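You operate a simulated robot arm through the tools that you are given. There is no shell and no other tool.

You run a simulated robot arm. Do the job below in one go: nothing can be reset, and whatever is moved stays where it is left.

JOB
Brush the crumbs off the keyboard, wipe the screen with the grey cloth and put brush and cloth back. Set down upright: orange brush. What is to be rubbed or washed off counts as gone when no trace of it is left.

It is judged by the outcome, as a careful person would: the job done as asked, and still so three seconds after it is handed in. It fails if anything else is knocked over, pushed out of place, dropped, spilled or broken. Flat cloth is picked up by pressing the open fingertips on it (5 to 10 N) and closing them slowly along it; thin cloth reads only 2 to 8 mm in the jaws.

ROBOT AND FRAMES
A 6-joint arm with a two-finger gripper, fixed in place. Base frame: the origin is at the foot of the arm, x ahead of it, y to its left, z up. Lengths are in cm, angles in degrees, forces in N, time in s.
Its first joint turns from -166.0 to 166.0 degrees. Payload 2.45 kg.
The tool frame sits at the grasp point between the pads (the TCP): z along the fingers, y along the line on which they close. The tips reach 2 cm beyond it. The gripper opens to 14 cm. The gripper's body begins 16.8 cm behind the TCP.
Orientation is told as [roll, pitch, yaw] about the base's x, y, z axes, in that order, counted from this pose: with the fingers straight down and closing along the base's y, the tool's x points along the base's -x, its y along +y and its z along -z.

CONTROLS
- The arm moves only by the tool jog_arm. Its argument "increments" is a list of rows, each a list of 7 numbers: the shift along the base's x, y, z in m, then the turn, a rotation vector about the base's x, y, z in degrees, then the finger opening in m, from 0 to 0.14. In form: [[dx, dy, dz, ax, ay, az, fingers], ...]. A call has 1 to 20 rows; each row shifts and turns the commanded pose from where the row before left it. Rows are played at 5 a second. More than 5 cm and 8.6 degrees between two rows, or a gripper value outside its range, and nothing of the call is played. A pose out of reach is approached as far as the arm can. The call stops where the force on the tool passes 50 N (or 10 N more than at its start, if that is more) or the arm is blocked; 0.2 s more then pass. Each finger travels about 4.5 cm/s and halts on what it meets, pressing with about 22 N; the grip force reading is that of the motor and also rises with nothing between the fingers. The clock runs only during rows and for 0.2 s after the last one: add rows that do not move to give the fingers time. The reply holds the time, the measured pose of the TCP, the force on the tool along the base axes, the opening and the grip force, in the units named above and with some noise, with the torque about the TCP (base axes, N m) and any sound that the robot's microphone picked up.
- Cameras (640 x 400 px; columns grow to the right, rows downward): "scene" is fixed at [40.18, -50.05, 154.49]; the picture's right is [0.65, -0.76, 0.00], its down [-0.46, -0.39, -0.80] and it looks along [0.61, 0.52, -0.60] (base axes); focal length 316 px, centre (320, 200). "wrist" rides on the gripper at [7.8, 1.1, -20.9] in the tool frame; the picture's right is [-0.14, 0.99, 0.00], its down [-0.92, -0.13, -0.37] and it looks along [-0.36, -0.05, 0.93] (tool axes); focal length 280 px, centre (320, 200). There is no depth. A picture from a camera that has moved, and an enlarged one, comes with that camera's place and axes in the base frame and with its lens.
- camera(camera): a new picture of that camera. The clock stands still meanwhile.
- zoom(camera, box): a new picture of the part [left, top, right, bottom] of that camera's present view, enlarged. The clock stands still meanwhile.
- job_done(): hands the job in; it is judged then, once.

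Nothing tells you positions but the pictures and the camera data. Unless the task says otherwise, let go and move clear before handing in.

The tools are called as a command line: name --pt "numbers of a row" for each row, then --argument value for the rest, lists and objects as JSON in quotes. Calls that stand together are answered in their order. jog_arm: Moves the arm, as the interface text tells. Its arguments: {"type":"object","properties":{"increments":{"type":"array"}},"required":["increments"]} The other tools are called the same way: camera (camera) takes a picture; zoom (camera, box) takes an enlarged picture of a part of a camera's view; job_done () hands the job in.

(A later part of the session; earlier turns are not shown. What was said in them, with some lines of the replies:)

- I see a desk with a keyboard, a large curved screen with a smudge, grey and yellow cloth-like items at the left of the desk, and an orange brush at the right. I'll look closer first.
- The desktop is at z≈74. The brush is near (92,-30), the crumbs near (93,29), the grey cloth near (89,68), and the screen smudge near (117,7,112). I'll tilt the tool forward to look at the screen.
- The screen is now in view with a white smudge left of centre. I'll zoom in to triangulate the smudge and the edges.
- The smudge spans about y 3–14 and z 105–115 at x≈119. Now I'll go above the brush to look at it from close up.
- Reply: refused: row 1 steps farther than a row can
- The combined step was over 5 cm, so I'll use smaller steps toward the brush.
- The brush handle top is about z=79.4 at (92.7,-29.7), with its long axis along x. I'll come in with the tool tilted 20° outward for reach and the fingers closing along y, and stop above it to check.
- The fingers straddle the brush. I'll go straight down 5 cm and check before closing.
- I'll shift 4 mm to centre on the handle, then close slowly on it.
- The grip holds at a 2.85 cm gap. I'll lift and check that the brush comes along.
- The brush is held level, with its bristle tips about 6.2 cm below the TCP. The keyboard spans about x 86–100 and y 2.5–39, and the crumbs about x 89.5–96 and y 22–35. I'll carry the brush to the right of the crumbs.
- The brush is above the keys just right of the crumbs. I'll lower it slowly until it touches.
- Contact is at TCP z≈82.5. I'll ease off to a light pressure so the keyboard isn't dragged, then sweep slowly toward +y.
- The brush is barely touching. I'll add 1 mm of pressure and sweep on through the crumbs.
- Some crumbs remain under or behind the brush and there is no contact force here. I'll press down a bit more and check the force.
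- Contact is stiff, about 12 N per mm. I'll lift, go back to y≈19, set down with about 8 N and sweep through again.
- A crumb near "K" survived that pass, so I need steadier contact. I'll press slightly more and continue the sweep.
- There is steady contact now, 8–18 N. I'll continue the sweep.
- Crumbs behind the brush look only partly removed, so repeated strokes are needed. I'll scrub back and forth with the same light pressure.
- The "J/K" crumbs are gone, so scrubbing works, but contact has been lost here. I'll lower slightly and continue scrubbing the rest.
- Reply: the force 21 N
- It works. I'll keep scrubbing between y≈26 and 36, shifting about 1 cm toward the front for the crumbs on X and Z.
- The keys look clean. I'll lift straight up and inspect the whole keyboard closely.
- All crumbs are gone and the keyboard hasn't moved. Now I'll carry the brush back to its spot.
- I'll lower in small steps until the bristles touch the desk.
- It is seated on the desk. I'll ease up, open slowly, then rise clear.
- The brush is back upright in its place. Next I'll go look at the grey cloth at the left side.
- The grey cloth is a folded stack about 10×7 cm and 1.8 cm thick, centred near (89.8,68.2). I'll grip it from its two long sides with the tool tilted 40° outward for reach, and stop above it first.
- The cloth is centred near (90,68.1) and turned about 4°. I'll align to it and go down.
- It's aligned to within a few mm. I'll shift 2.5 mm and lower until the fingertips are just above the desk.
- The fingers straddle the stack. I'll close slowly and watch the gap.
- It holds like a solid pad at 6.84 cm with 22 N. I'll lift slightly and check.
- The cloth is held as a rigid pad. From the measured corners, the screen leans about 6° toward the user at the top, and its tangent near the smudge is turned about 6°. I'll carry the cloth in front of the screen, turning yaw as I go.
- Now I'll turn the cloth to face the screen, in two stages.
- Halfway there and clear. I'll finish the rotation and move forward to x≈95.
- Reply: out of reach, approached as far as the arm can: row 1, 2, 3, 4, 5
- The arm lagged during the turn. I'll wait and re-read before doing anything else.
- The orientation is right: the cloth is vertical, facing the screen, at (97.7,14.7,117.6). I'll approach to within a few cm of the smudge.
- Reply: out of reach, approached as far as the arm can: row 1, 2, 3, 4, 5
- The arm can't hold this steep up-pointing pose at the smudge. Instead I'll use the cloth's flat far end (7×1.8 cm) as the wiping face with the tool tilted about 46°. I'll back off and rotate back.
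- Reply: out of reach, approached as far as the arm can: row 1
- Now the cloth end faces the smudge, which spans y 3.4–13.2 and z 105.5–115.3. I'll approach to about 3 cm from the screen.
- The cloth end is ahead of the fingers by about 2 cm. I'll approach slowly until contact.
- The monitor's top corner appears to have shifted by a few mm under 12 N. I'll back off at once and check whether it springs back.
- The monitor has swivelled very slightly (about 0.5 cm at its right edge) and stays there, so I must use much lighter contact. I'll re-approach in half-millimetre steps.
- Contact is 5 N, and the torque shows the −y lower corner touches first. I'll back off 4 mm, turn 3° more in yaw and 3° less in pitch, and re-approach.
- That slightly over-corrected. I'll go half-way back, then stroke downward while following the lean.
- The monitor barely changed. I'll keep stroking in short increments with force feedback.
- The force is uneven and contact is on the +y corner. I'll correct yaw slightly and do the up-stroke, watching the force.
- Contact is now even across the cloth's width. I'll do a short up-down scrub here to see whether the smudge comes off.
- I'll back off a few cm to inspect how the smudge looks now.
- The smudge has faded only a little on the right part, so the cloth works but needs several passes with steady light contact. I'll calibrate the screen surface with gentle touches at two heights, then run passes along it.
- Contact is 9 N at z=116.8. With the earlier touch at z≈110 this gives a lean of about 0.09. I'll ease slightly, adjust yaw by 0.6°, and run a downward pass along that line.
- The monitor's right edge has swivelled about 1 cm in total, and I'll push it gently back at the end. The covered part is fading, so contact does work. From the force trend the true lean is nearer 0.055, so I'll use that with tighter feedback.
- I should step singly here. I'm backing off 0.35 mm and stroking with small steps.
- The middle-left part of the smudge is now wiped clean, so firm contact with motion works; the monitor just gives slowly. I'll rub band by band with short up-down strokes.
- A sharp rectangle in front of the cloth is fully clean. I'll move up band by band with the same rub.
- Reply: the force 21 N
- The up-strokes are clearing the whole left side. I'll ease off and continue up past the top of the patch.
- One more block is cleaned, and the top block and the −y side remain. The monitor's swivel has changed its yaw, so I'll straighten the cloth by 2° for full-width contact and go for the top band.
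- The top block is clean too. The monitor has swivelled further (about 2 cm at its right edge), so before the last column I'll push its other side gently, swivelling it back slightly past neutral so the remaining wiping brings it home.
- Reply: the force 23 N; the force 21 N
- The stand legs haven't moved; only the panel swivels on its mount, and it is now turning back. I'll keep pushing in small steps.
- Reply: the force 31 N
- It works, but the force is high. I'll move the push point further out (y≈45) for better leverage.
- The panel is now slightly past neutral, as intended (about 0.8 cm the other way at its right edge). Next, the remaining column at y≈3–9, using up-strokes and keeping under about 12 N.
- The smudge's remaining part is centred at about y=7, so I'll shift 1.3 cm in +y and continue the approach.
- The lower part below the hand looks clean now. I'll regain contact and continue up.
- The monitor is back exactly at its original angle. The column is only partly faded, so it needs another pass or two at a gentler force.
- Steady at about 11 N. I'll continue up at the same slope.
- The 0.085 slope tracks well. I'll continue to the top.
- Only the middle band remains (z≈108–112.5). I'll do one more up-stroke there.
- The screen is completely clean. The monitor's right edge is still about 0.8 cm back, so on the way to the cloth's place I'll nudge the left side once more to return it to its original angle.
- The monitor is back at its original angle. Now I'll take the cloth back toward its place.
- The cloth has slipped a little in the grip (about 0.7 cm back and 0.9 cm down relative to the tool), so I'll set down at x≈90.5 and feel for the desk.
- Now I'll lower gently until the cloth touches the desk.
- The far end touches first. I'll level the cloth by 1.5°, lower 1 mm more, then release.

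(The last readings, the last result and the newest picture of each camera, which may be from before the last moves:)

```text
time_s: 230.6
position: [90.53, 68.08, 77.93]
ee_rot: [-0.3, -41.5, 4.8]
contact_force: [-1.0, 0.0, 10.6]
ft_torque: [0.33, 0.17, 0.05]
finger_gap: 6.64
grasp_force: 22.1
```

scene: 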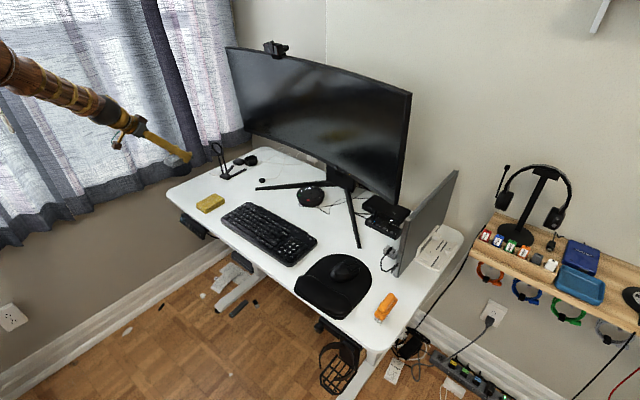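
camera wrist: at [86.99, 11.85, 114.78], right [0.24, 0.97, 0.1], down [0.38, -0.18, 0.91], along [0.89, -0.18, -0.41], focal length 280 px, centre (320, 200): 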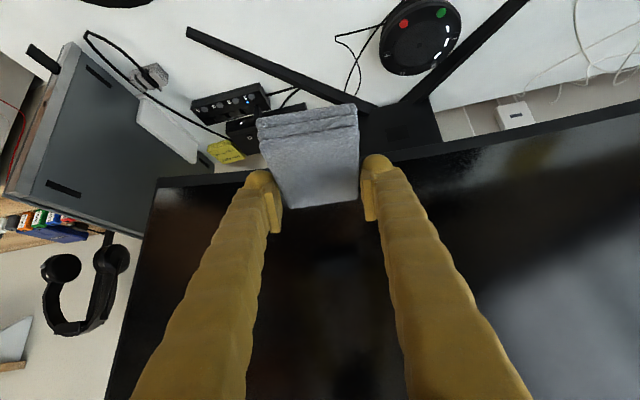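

It's flat on the desk. I'll open slowly and rise clear.

jog_arm --pt "0 0 0.0005 0 0 0 0.066" --pt "0 0 0 0 0 0 0.069" --pt "0 0 0 0 0 0 0.073" --pt "0 0 0 0 0 0 0.08" --pt "0 0 0 0 0 0 0.09" --pt "0 0 0 0 0 0 0.09"

zoom --camera "wrist" --box '[200, 80, 420, 240]'

zoom --camera "scene" --box '[150, 150, 230, 210]'

```text
time_s: 232.0
position: [90.53, 68.13, 77.78]
ee_rot: [-0.3, -41.4, 4.7]
contact_force: [-0.5, -0.5, 0.0]
ft_torque: [0.02, 0.01, -0.03]
finger_gap: 9.01
grasp_force: 0.1
```

```text
2.50 times, centred on (310, 160) of wrist
camera zoom: at [70.71, 67.93, 88.44], right [0.03, 1.0, 0.09], down [0.45, -0.09, 0.89], along [0.89, 0.02, -0.46], focal length 701 px, centre (345, 300)
```

zoom: 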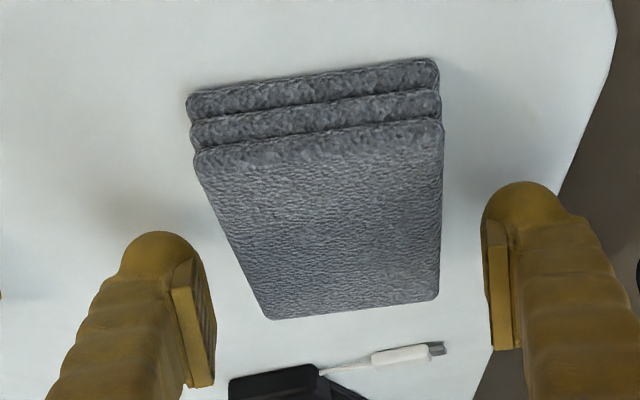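

```text
6.67 times, centred on (190, 180) of scene
camera zoom: at [40.18, -50.05, 154.49], right [0.65, -0.76, 0.0], down [-0.46, -0.39, -0.8], along [0.61, 0.52, -0.6], focal length 2104 px, centre (1187, 333)
```

zoom: 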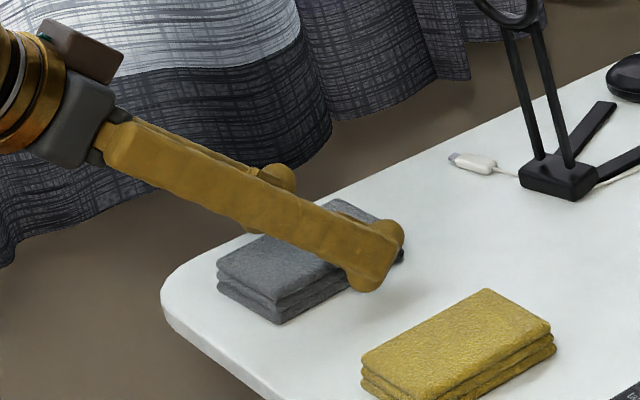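

The cloth lies exactly where it was. I'll rise and retreat, then verify everything.

jog_arm --pt "0 0 0.03 0 0 0 0.09" --pt "0 0 0.04 0 0 0 0.09" --pt "0 0 0.04 0 0 0 0.09" --pt "-0.03 -0.01 0.03 0 2 0 0.09" --pt "-0.03 -0.02 0.03 0 3 0 0.09" --pt "-0.03 -0.03 0.02 0 3 0 0.09" --pt "-0.03 -0.03 0.02 0 3 0 0.09" --pt "-0.03 -0.03 0.02 0 3 0 0.09" --pt "-0.03 -0.03 0.02 0 3 0 0.09" --pt "0 0 0 0 0 0 0.09"

camera --camera "scene"

camera --camera "wrist"

zoom --camera "scene" --box '[160, 140, 320, 240]'

zoom --camera "scene" --box '[220, 40, 420, 180]'

zoom --camera "scene" --box '[300, 90, 380, 160]'

zoom --camera "scene" --box '[340, 270, 440, 340]'

zoom --camera "scene" --box '[220, 200, 320, 270]'

```text
time_s: 234.2
position: [72.26, 52.97, 102.7]
ee_rot: [1.2, -24.4, 3.9]
contact_force: [-0.2, 0.3, -0.3]
ft_torque: [0.0, 0.02, 0.0]
finger_gap: 8.98
grasp_force: 0.0
```

```text
taken
```

scene: 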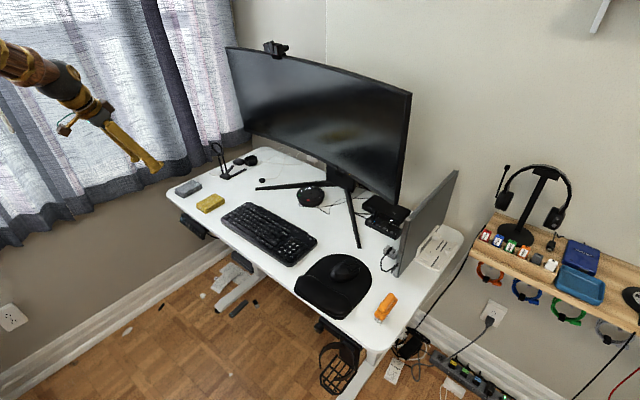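

```text
taken
camera wrist: at [56.39, 52.89, 118.62], right [0.05, 1.0, 0.07], down [0.69, -0.09, 0.71], along [0.72, 0.02, -0.7], focal length 280 px, centre (320, 200)
```

wrist: 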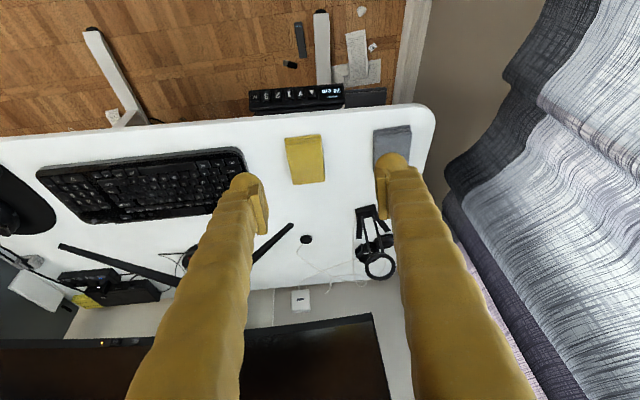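

```text
4.00 times, centred on (240, 190) of scene
camera zoom: at [40.18, -50.05, 154.49], right [0.65, -0.76, 0.0], down [-0.46, -0.39, -0.8], along [0.61, 0.52, -0.6], focal length 1262 px, centre (640, 240)
```

zoom: 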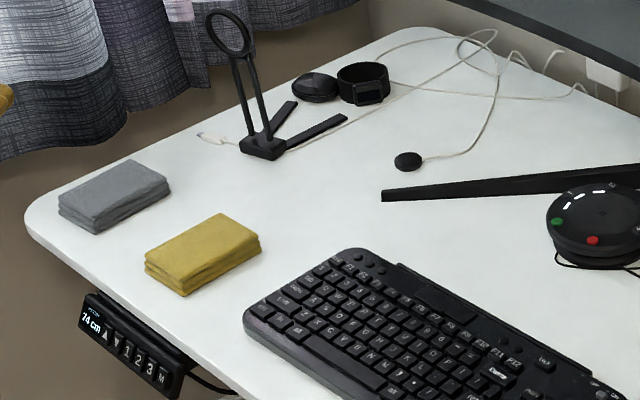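

```text
2.86 times, centred on (320, 110) of scene
camera zoom: at [40.18, -50.05, 154.49], right [0.65, -0.76, 0.0], down [-0.46, -0.39, -0.8], along [0.61, 0.52, -0.6], focal length 902 px, centre (320, 457)
```

zoom: 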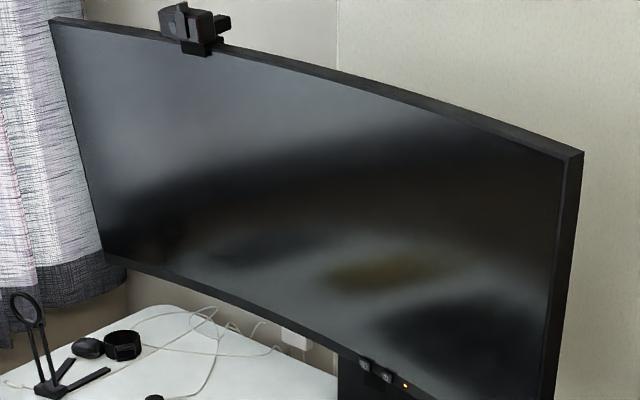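

```text
5.71 times, centred on (340, 125) of scene
camera zoom: at [40.18, -50.05, 154.49], right [0.65, -0.76, 0.0], down [-0.46, -0.39, -0.8], along [0.61, 0.52, -0.6], focal length 1803 px, centre (206, 629)
```

zoom: 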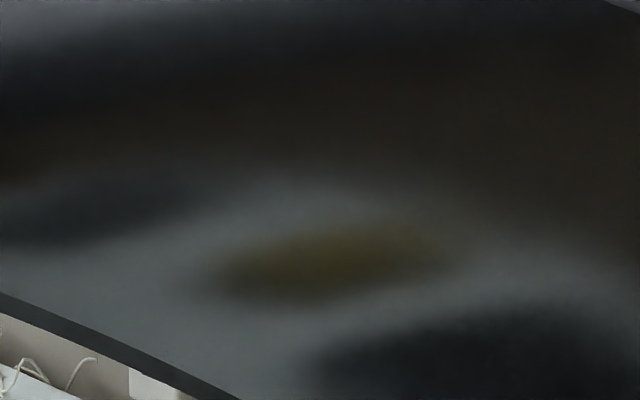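

```text
5.71 times, centred on (390, 305) of scene
camera zoom: at [40.18, -50.05, 154.49], right [0.65, -0.76, 0.0], down [-0.46, -0.39, -0.8], along [0.61, 0.52, -0.6], focal length 1803 px, centre (-80, -400)
```

zoom: 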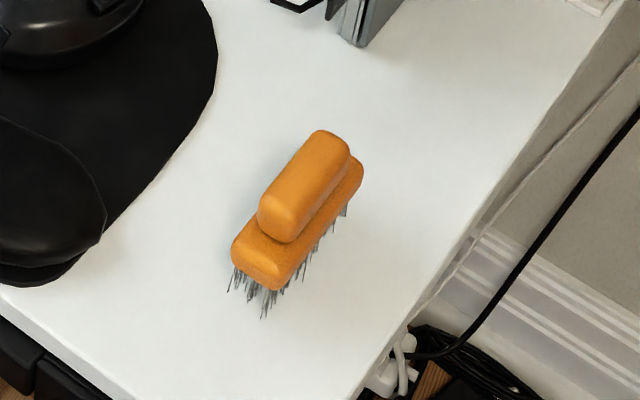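

```text
5.71 times, centred on (270, 235) of scene
camera zoom: at [40.18, -50.05, 154.49], right [0.65, -0.76, 0.0], down [-0.46, -0.39, -0.8], along [0.61, 0.52, -0.6], focal length 1803 px, centre (606, 0)
```

zoom: 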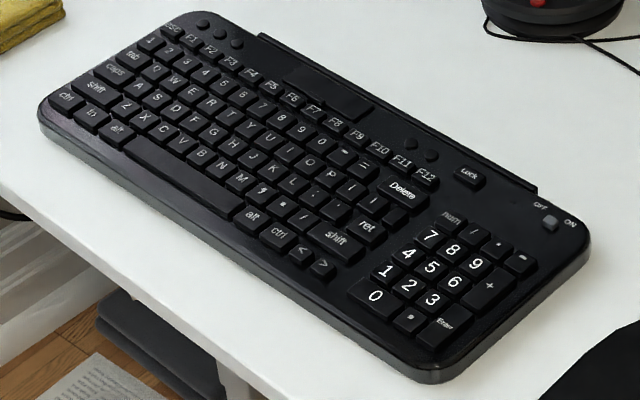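

Keyboard and screen are clean, the brush stands upright on its spot, and the grey cloth is back where it was. The monitor matches its original angle in the pictures. The gripper is empty and clear, so I'm handing in.

job_done

```text
The job is handed in.
```

The crumbs are off the keyboard and the screen is wiped clean. The orange brush is back upright in its place, and the grey cloth is back where it was. The last pictures show no trace of crumbs or smudge, and the keyboard hasn't moved.

**Monitor moved during wiping:** my pressure swivelled the panel on its stand, by up to about 2 cm at its right edge. I pushed it back with the cloth, and in the final pictures its corners line up with where they started. The stand's legs didn't move.

Both tools are released and the arm is clear of the desk.
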